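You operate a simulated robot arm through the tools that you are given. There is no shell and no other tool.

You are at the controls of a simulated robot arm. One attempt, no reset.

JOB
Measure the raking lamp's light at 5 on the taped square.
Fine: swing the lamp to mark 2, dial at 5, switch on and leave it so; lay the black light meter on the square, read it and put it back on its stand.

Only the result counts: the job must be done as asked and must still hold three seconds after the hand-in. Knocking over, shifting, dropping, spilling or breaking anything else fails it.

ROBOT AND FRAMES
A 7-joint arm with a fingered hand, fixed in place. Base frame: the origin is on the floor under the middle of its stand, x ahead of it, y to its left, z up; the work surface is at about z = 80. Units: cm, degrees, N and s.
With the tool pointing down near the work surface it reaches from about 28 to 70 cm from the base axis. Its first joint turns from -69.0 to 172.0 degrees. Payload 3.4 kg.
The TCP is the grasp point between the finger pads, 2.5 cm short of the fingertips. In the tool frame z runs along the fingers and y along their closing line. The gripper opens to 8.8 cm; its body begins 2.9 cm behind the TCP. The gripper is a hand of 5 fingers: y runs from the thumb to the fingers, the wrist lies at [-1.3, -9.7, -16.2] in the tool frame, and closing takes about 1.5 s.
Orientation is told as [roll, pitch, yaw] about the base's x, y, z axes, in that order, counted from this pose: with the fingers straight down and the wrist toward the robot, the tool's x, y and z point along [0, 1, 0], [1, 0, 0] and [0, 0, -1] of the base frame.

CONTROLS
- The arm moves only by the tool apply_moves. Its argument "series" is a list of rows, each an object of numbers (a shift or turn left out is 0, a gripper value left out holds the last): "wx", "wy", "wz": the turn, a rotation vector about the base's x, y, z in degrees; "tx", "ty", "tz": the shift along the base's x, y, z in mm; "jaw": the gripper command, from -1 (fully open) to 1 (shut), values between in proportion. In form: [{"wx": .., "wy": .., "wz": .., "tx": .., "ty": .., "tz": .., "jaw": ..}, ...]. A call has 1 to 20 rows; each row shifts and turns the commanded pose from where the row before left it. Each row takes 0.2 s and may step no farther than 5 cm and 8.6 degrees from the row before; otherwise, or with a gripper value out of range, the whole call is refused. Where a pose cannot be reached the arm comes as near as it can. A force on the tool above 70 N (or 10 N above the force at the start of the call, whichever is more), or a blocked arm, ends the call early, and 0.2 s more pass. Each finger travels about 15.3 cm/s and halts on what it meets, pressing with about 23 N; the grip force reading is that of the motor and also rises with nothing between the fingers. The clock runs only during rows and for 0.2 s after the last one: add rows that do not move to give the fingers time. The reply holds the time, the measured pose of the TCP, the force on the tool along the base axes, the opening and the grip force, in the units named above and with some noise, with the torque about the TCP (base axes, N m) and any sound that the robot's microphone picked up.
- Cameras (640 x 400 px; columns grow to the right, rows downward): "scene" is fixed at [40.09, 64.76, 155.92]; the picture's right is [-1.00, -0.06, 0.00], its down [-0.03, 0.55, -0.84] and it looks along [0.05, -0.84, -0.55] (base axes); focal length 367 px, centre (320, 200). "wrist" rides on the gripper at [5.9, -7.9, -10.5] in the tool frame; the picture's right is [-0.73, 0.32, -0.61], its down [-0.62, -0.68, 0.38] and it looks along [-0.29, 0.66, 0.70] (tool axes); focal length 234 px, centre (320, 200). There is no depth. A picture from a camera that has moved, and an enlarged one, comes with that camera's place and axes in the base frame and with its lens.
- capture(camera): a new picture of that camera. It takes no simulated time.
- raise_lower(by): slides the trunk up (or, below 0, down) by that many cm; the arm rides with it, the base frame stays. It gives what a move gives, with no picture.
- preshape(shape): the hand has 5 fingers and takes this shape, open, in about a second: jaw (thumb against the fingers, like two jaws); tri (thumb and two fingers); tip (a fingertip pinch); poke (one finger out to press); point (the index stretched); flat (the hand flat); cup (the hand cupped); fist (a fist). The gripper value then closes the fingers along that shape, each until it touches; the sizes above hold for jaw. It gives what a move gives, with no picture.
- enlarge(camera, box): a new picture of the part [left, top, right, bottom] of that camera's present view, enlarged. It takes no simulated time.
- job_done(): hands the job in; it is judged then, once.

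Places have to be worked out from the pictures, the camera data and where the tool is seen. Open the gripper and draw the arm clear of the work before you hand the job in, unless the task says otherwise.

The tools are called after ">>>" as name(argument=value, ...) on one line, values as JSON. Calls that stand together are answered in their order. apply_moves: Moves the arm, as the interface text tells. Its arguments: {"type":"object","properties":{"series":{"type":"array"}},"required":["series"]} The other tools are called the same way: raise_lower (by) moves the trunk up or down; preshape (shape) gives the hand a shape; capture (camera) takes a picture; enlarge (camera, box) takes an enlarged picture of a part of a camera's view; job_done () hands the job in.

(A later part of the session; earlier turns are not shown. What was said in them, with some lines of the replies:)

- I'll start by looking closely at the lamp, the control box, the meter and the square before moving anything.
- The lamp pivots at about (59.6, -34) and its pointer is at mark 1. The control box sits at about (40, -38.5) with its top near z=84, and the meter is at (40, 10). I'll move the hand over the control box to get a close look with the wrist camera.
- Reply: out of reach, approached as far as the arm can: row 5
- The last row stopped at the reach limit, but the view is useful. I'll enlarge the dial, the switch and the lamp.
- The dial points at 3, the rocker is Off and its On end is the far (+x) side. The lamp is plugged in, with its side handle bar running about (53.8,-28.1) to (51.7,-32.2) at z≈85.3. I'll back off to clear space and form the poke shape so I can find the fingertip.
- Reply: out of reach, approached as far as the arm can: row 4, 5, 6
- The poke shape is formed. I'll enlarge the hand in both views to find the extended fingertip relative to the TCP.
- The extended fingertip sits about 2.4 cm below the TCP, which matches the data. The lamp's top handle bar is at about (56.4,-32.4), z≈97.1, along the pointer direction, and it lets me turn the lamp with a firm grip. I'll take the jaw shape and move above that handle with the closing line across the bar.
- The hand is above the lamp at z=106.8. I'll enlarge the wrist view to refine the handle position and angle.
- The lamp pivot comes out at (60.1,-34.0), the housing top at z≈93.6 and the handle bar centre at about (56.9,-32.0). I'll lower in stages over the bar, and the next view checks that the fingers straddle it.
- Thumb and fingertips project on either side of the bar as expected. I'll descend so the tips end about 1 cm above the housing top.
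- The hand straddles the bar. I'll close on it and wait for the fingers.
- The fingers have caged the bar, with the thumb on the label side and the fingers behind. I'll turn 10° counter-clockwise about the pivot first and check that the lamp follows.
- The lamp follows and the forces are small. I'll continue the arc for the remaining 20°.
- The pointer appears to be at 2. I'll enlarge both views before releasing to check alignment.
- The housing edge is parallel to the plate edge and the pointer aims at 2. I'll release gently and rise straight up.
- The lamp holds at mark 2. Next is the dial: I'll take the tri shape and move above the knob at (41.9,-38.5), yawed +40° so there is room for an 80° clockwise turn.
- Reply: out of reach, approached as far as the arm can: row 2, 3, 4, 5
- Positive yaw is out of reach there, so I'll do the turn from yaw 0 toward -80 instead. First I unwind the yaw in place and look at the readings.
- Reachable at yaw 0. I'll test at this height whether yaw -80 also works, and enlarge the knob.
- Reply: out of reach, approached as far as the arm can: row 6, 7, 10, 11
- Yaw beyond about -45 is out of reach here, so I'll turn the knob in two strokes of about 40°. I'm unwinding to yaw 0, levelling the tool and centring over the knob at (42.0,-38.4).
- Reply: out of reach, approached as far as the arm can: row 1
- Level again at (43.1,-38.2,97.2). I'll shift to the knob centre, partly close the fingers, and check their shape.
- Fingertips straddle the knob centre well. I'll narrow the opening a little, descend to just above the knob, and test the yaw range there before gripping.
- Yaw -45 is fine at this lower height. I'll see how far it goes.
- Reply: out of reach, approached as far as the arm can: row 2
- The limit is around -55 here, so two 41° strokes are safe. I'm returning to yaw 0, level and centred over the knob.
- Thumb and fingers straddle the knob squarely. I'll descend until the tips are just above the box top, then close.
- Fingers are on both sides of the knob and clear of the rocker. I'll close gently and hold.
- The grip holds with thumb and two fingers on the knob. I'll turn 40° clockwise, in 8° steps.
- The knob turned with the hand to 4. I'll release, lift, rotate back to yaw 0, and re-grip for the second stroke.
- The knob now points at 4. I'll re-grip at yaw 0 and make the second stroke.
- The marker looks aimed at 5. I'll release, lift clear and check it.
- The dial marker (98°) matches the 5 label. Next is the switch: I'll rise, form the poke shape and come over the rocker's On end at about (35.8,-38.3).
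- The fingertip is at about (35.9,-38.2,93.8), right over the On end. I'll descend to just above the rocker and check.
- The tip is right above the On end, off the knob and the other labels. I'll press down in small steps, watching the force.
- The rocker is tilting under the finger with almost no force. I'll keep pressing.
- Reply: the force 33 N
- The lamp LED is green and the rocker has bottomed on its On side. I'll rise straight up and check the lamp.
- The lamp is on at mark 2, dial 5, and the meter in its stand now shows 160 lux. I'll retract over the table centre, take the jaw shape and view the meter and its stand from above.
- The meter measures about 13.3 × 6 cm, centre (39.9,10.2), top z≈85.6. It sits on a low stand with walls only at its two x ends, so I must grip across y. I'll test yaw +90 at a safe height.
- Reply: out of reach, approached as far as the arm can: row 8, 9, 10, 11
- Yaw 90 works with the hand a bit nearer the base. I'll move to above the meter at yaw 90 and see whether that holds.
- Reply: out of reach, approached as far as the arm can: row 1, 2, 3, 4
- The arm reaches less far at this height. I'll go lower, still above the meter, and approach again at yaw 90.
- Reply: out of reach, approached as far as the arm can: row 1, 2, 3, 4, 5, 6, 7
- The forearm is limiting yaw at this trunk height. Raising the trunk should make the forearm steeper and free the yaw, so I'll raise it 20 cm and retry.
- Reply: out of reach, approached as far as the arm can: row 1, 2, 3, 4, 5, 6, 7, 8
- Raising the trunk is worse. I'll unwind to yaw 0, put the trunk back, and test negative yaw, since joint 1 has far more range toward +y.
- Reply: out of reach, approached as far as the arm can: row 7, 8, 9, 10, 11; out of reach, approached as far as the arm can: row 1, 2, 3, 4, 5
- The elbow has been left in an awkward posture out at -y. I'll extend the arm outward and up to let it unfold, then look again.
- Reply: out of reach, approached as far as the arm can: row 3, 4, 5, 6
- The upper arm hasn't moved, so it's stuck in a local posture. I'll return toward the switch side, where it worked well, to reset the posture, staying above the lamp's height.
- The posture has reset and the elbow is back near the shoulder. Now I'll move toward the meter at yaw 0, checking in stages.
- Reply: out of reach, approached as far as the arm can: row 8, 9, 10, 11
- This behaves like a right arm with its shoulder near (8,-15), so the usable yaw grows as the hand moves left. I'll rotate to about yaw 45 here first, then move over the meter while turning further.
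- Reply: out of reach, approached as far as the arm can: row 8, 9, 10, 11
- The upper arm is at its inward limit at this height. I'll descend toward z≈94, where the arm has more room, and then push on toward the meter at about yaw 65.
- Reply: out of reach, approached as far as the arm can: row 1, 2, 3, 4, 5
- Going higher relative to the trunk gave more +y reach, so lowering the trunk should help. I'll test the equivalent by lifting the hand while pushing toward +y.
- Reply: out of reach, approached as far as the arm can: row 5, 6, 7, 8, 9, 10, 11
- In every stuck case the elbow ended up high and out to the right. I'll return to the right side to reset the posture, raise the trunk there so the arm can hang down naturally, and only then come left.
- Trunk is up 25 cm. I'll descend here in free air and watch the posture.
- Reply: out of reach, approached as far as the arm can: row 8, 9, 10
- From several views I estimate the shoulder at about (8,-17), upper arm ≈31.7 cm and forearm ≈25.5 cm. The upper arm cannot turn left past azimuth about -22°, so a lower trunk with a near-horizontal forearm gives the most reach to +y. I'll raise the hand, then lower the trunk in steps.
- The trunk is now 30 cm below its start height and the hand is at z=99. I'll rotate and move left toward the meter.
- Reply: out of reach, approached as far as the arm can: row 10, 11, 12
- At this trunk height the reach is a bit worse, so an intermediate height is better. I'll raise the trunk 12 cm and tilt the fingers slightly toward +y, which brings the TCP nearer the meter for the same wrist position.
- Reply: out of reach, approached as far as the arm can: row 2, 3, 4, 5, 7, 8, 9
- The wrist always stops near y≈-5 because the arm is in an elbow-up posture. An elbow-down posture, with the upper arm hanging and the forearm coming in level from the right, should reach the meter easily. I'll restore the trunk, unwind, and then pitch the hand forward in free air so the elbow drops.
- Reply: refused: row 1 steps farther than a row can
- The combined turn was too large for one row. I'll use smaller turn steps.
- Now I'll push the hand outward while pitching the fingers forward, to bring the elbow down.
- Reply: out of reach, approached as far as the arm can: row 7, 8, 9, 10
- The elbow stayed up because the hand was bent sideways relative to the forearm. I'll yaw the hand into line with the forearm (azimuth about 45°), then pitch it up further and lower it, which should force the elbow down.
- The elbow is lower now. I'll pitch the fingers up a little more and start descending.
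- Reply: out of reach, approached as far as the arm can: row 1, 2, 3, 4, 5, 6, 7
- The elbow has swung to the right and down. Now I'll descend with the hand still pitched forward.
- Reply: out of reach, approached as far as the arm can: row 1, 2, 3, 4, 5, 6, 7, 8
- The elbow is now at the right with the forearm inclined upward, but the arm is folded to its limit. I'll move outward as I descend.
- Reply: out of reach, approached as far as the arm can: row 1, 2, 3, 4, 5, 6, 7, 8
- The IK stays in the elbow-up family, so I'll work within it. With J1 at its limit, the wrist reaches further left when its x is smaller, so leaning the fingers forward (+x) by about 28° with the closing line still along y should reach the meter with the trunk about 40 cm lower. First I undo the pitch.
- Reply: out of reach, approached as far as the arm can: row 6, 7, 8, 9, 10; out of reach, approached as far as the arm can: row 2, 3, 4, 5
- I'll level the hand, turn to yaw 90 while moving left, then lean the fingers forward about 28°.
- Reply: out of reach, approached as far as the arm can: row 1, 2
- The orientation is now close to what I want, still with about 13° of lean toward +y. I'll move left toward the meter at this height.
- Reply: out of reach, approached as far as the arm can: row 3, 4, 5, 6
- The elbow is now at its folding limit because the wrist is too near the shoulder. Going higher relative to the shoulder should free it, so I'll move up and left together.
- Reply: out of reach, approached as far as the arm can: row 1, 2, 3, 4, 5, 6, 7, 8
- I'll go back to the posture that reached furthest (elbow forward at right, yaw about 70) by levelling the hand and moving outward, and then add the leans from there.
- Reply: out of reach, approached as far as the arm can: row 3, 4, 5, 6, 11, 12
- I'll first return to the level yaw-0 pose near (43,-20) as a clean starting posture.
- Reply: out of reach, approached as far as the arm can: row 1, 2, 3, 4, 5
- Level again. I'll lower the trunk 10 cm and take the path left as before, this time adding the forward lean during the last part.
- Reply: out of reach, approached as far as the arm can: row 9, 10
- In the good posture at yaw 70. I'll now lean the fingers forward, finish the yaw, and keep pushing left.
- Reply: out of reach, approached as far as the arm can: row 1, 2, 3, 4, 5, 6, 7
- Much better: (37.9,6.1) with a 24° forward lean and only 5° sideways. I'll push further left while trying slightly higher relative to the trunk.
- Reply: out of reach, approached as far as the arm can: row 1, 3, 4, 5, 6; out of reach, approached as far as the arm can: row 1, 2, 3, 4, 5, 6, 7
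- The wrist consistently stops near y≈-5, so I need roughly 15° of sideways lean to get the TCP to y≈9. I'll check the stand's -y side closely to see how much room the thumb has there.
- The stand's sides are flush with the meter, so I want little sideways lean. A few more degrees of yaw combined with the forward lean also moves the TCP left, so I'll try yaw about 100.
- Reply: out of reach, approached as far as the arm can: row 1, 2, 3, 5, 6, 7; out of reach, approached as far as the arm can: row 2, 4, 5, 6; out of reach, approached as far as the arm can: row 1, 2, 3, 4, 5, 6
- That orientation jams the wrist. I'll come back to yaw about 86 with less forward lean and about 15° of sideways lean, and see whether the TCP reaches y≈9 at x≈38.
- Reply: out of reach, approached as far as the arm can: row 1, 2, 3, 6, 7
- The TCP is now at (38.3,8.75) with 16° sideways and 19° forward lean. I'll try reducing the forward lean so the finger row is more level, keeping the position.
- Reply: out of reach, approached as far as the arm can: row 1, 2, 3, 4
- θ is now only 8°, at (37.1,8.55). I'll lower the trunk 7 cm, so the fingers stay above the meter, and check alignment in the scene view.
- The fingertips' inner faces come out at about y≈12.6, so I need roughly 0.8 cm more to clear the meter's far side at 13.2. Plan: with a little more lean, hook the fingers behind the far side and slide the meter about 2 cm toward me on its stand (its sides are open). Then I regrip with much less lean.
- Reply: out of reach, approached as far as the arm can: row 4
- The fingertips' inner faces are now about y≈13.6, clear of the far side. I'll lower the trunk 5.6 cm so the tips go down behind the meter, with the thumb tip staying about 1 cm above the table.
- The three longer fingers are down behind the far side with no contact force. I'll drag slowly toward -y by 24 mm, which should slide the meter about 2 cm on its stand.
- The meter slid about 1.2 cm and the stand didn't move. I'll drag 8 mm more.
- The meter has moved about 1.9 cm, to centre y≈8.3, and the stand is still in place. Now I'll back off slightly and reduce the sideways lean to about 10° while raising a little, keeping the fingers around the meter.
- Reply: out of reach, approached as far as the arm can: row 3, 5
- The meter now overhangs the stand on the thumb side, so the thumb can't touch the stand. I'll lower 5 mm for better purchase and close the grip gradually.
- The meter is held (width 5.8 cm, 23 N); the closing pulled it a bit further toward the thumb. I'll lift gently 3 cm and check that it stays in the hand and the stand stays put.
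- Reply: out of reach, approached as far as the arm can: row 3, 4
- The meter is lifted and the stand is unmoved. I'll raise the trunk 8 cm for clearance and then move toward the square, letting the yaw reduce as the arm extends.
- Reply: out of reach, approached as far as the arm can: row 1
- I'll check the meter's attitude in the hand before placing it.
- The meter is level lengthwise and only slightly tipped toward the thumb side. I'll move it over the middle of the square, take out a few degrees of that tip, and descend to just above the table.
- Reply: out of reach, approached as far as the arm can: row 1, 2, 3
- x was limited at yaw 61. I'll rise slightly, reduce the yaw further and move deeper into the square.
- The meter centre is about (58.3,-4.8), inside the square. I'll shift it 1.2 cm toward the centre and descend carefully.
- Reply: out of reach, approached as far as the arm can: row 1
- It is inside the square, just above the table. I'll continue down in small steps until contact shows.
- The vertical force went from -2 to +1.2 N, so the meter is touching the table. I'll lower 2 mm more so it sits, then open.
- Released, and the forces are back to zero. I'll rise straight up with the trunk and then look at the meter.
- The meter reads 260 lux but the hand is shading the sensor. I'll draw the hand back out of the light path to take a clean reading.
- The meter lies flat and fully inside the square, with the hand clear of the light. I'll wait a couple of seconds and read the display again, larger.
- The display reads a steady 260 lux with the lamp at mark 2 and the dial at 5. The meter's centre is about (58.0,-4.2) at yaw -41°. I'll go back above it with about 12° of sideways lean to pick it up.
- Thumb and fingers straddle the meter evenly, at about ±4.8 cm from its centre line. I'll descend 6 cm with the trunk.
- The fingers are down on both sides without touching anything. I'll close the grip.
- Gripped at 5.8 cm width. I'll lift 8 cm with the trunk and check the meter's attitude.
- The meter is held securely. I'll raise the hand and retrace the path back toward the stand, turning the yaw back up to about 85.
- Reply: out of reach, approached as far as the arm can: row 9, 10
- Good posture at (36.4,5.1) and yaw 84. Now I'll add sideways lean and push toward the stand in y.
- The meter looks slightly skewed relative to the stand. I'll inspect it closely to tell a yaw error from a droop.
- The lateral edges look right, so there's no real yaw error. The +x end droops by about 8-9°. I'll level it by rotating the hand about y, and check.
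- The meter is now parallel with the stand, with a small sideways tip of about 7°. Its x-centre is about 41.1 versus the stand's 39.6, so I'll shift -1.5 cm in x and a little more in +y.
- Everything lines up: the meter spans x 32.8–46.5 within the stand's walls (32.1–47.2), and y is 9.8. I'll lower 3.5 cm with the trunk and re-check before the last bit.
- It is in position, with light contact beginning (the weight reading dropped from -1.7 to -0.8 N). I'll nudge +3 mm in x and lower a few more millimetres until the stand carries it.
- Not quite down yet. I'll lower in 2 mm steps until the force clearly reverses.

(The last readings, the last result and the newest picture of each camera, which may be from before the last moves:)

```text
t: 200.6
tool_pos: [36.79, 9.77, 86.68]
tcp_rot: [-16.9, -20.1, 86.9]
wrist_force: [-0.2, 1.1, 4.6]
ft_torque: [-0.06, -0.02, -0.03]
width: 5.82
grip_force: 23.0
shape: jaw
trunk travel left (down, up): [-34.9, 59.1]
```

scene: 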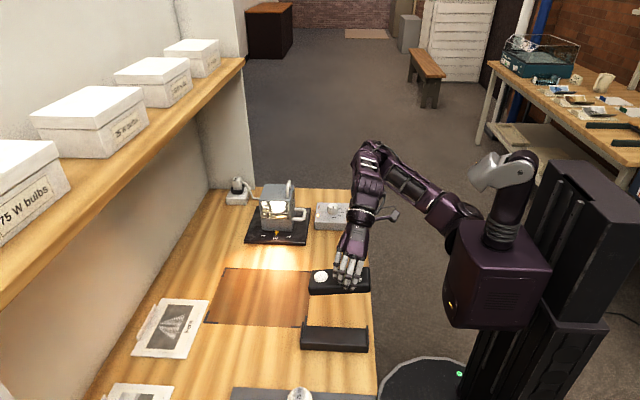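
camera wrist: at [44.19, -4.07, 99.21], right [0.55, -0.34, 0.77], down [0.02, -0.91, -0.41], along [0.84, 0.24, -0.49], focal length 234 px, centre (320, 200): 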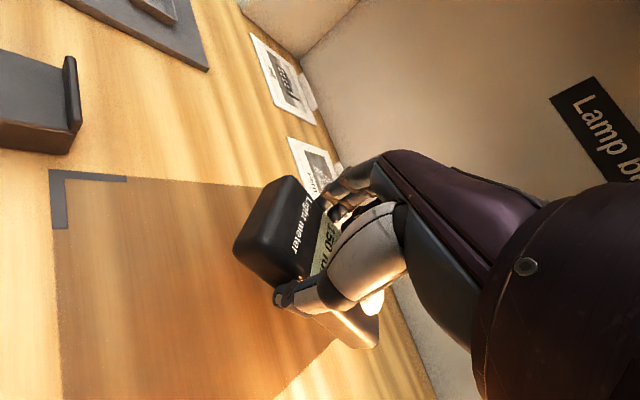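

Contact is clear now (+4.6 N at the expected height). I'll release in small opening steps so the meter settles gently onto the stand.

>>> apply_moves(series=[{"jaw": -0.3}, {"jaw": -0.34}, {"jaw": -0.37}, {"jaw": -0.4}, {"jaw": -0.45}, {"jaw": -0.5}, {}])

>>> enlarge(camera="scene", box=[295, 285, 385, 355])

```text
t: 202.2
tool_pos: [36.81, 9.87, 86.65]
tcp_rot: [-16.9, -20.2, 86.8]
wrist_force: [-0.2, 0.0, 0.3]
ft_torque: [0.0, 0.01, 0.01]
width: 6.58
grip_force: 0.2
shape: jaw
trunk travel left (down, up): [-34.9, 59.1]
```

```text
5.71 times, centred on (340, 320) of scene
camera zoom: at [40.09, 64.76, 155.92], right [-1.0, -0.06, 0.0], down [-0.03, 0.55, -0.84], along [0.05, -0.84, -0.55], focal length 2096 px, centre (206, -486)
```

zoom: 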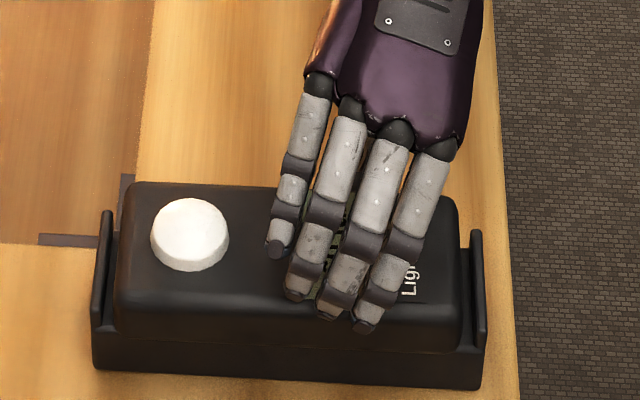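

The meter has settled level, with the dome at the same image spot as originally. I'll open fully and rise straight up with the trunk.

>>> apply_moves(series=[{"jaw": -0.7}, {"jaw": -0.9}, {"jaw": -1}, {}, {}])

>>> raise_lower(by=10)

>>> enlarge(camera="scene", box=[290, 275, 390, 355])

```text
t: 203.4
tool_pos: [36.73, 9.7, 86.68]
tcp_rot: [-16.9, -20.2, 87.0]
wrist_force: [0.5, 0.6, -0.4]
ft_torque: [0.0, 0.02, 0.02]
width: 8.76
grip_force: 0.0
shape: jaw
trunk travel left (down, up): [-34.9, 59.1]
```

```text
t: 204.8
tool_pos: [36.76, 9.71, 96.7]
tcp_rot: [-16.9, -20.2, 86.9]
wrist_force: [0.0, -0.2, 0.6]
ft_torque: [0.03, 0.03, 0.03]
width: 8.76
grip_force: 0.0
shape: jaw
trunk travel left (down, up): [-44.9, 49.1]
```

```text
5.00 times, centred on (340, 315) of scene
camera zoom: at [40.09, 64.76, 155.92], right [-1.0, -0.06, 0.0], down [-0.03, 0.55, -0.84], along [0.05, -0.84, -0.55], focal length 1834 px, centre (220, -375)
```

zoom: 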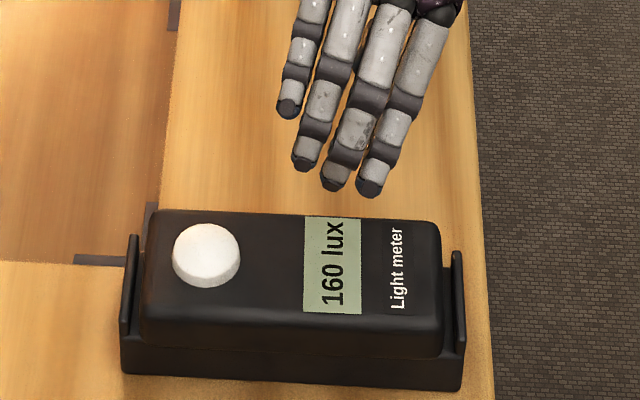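

The meter is seated squarely on its stand and reads 160 lux there, as before. I'll withdraw the arm: up, then back to the right, well clear of everything.

>>> raise_lower(by=12)

>>> apply_moves(series=[{"wx": -5, "ty": -20}, {"wx": -5, "ty": -20}, {"wx": -5, "ty": -20}, {"wx": -4, "wy": 4, "ty": -20}, {"wy": 6, "ty": -20, "tx": 5}, {"wz": -7, "ty": -20, "tx": 5}, {"wz": -7, "ty": -20, "tx": 5}, {"wz": -7, "ty": -20}, {"wz": -7, "ty": -20}, {"wz": -7, "ty": -20}, {"wz": -7}, {"wz": -7}, {}])

>>> capture(camera="scene")

```text
t: 206.3
tool_pos: [36.71, 9.73, 108.83]
tcp_rot: [-16.8, -20.1, 86.9]
wrist_force: [-0.3, 0.3, -0.2]
ft_torque: [0.03, -0.01, -0.05]
width: 8.74
grip_force: 0.0
shape: jaw
trunk travel left (down, up): [-56.9, 37.1]
```

```text
t: 209.1
tool_pos: [33.85, -7.51, 107.59]
tcp_rot: [-7.9, -0.6, 37.7]
wrist_force: [-0.2, -0.2, -0.9]
ft_torque: [0.01, 0.03, 0.02]
width: 8.79
grip_force: 0.0
shape: jaw
out of reach, approached as far as the arm can: row 3, 4, 5
trunk travel left (down, up): [-56.9, 37.1]
```

```text
taken
```

scene: 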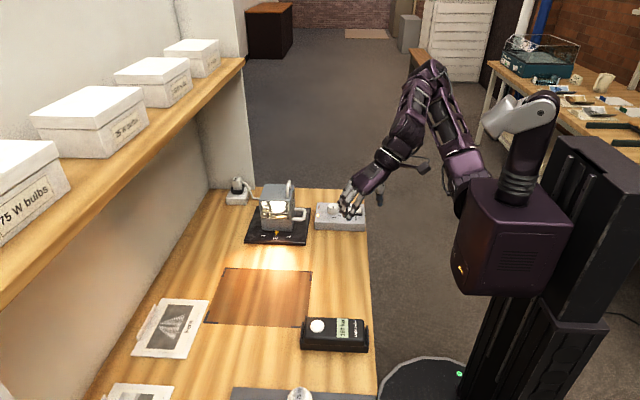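

The hand is clear in free air. I'll raise it a further 8 cm and do a final check of the lamp, dial, switch, stand and surroundings.

>>> raise_lower(by=8)

>>> enlarge(camera="scene", box=[230, 170, 380, 260])

>>> enlarge(camera="scene", box=[190, 260, 390, 400])

>>> enlarge(camera="scene", box=[300, 190, 380, 240])

```text
t: 210.2
tool_pos: [33.73, -7.53, 115.67]
tcp_rot: [-7.9, -0.5, 37.8]
wrist_force: [0.0, -0.4, -0.6]
ft_torque: [-0.03, -0.01, 0.04]
width: 8.8
grip_force: 0.1
shape: jaw
trunk travel left (down, up): [-64.9, 29.1]
```

```text
4.27 times, centred on (305, 215) of scene
camera zoom: at [40.09, 64.76, 155.92], right [-1.0, -0.06, 0.0], down [-0.03, 0.55, -0.84], along [0.05, -0.84, -0.55], focal length 1565 px, centre (384, 136)
```

zoom: 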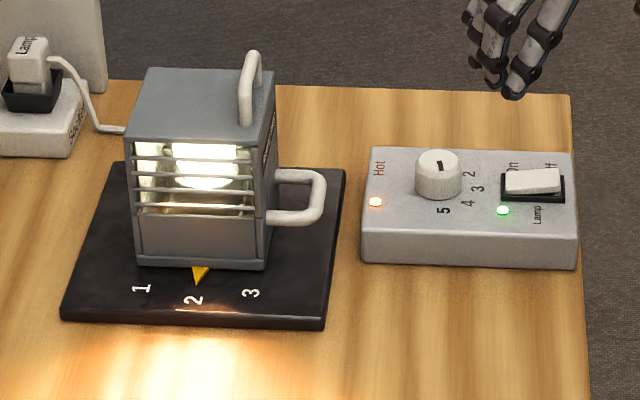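

```text
2.86 times, centred on (290, 330) of scene
camera zoom: at [40.09, 64.76, 155.92], right [-1.0, -0.06, 0.0], down [-0.03, 0.55, -0.84], along [0.05, -0.84, -0.55], focal length 1048 px, centre (406, -171)
```

zoom: 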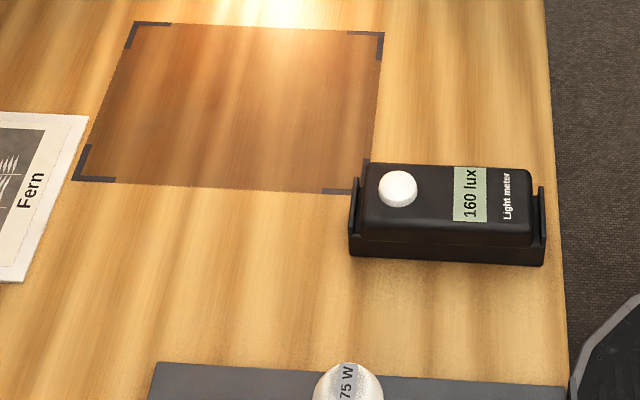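

```text
8.00 times, centred on (340, 215) of scene
camera zoom: at [40.09, 64.76, 155.92], right [-1.0, -0.06, 0.0], down [-0.03, 0.55, -0.84], along [0.05, -0.84, -0.55], focal length 2935 px, centre (160, 80)
```

zoom: 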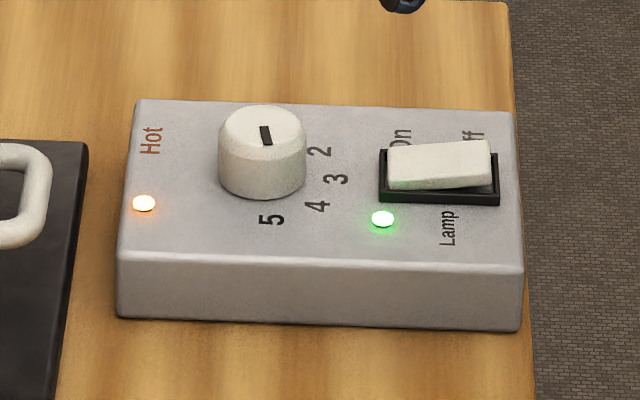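

The final check is good: the lamp is on at mark 2, the dial is at 5, and the switch is on. The meter is back on its stand exactly as found, nothing else has moved, and the hand is open and clear. The reading on the taped square was **260 lux**, so I'm handing in.

>>> job_done()

```text
The job is handed in.
```

The light meter read **260 lux** on the taped square, with the raking lamp at mark 2 and the dial at 5.

- **Lamp:** It is still switched on at mark 2 and 5, as you asked. The "Hot" light on the control box is now lit.
- **Reading:** The meter lay flat and fully inside the square, turned about 41° from the table edge. I moved the hand out of the light before taking the reading, and it stayed at 260 lux.
- **Meter:** It is back on its stand in its original position, and reads 160 lux there. The arm couldn't reach straight over the stand, so I slid the meter about 2 cm along it before lifting it. On the way back it settled the last few millimetres as the fingers opened.

In the final pictures, nothing else on the table had moved. The hand is open and clear of the table.
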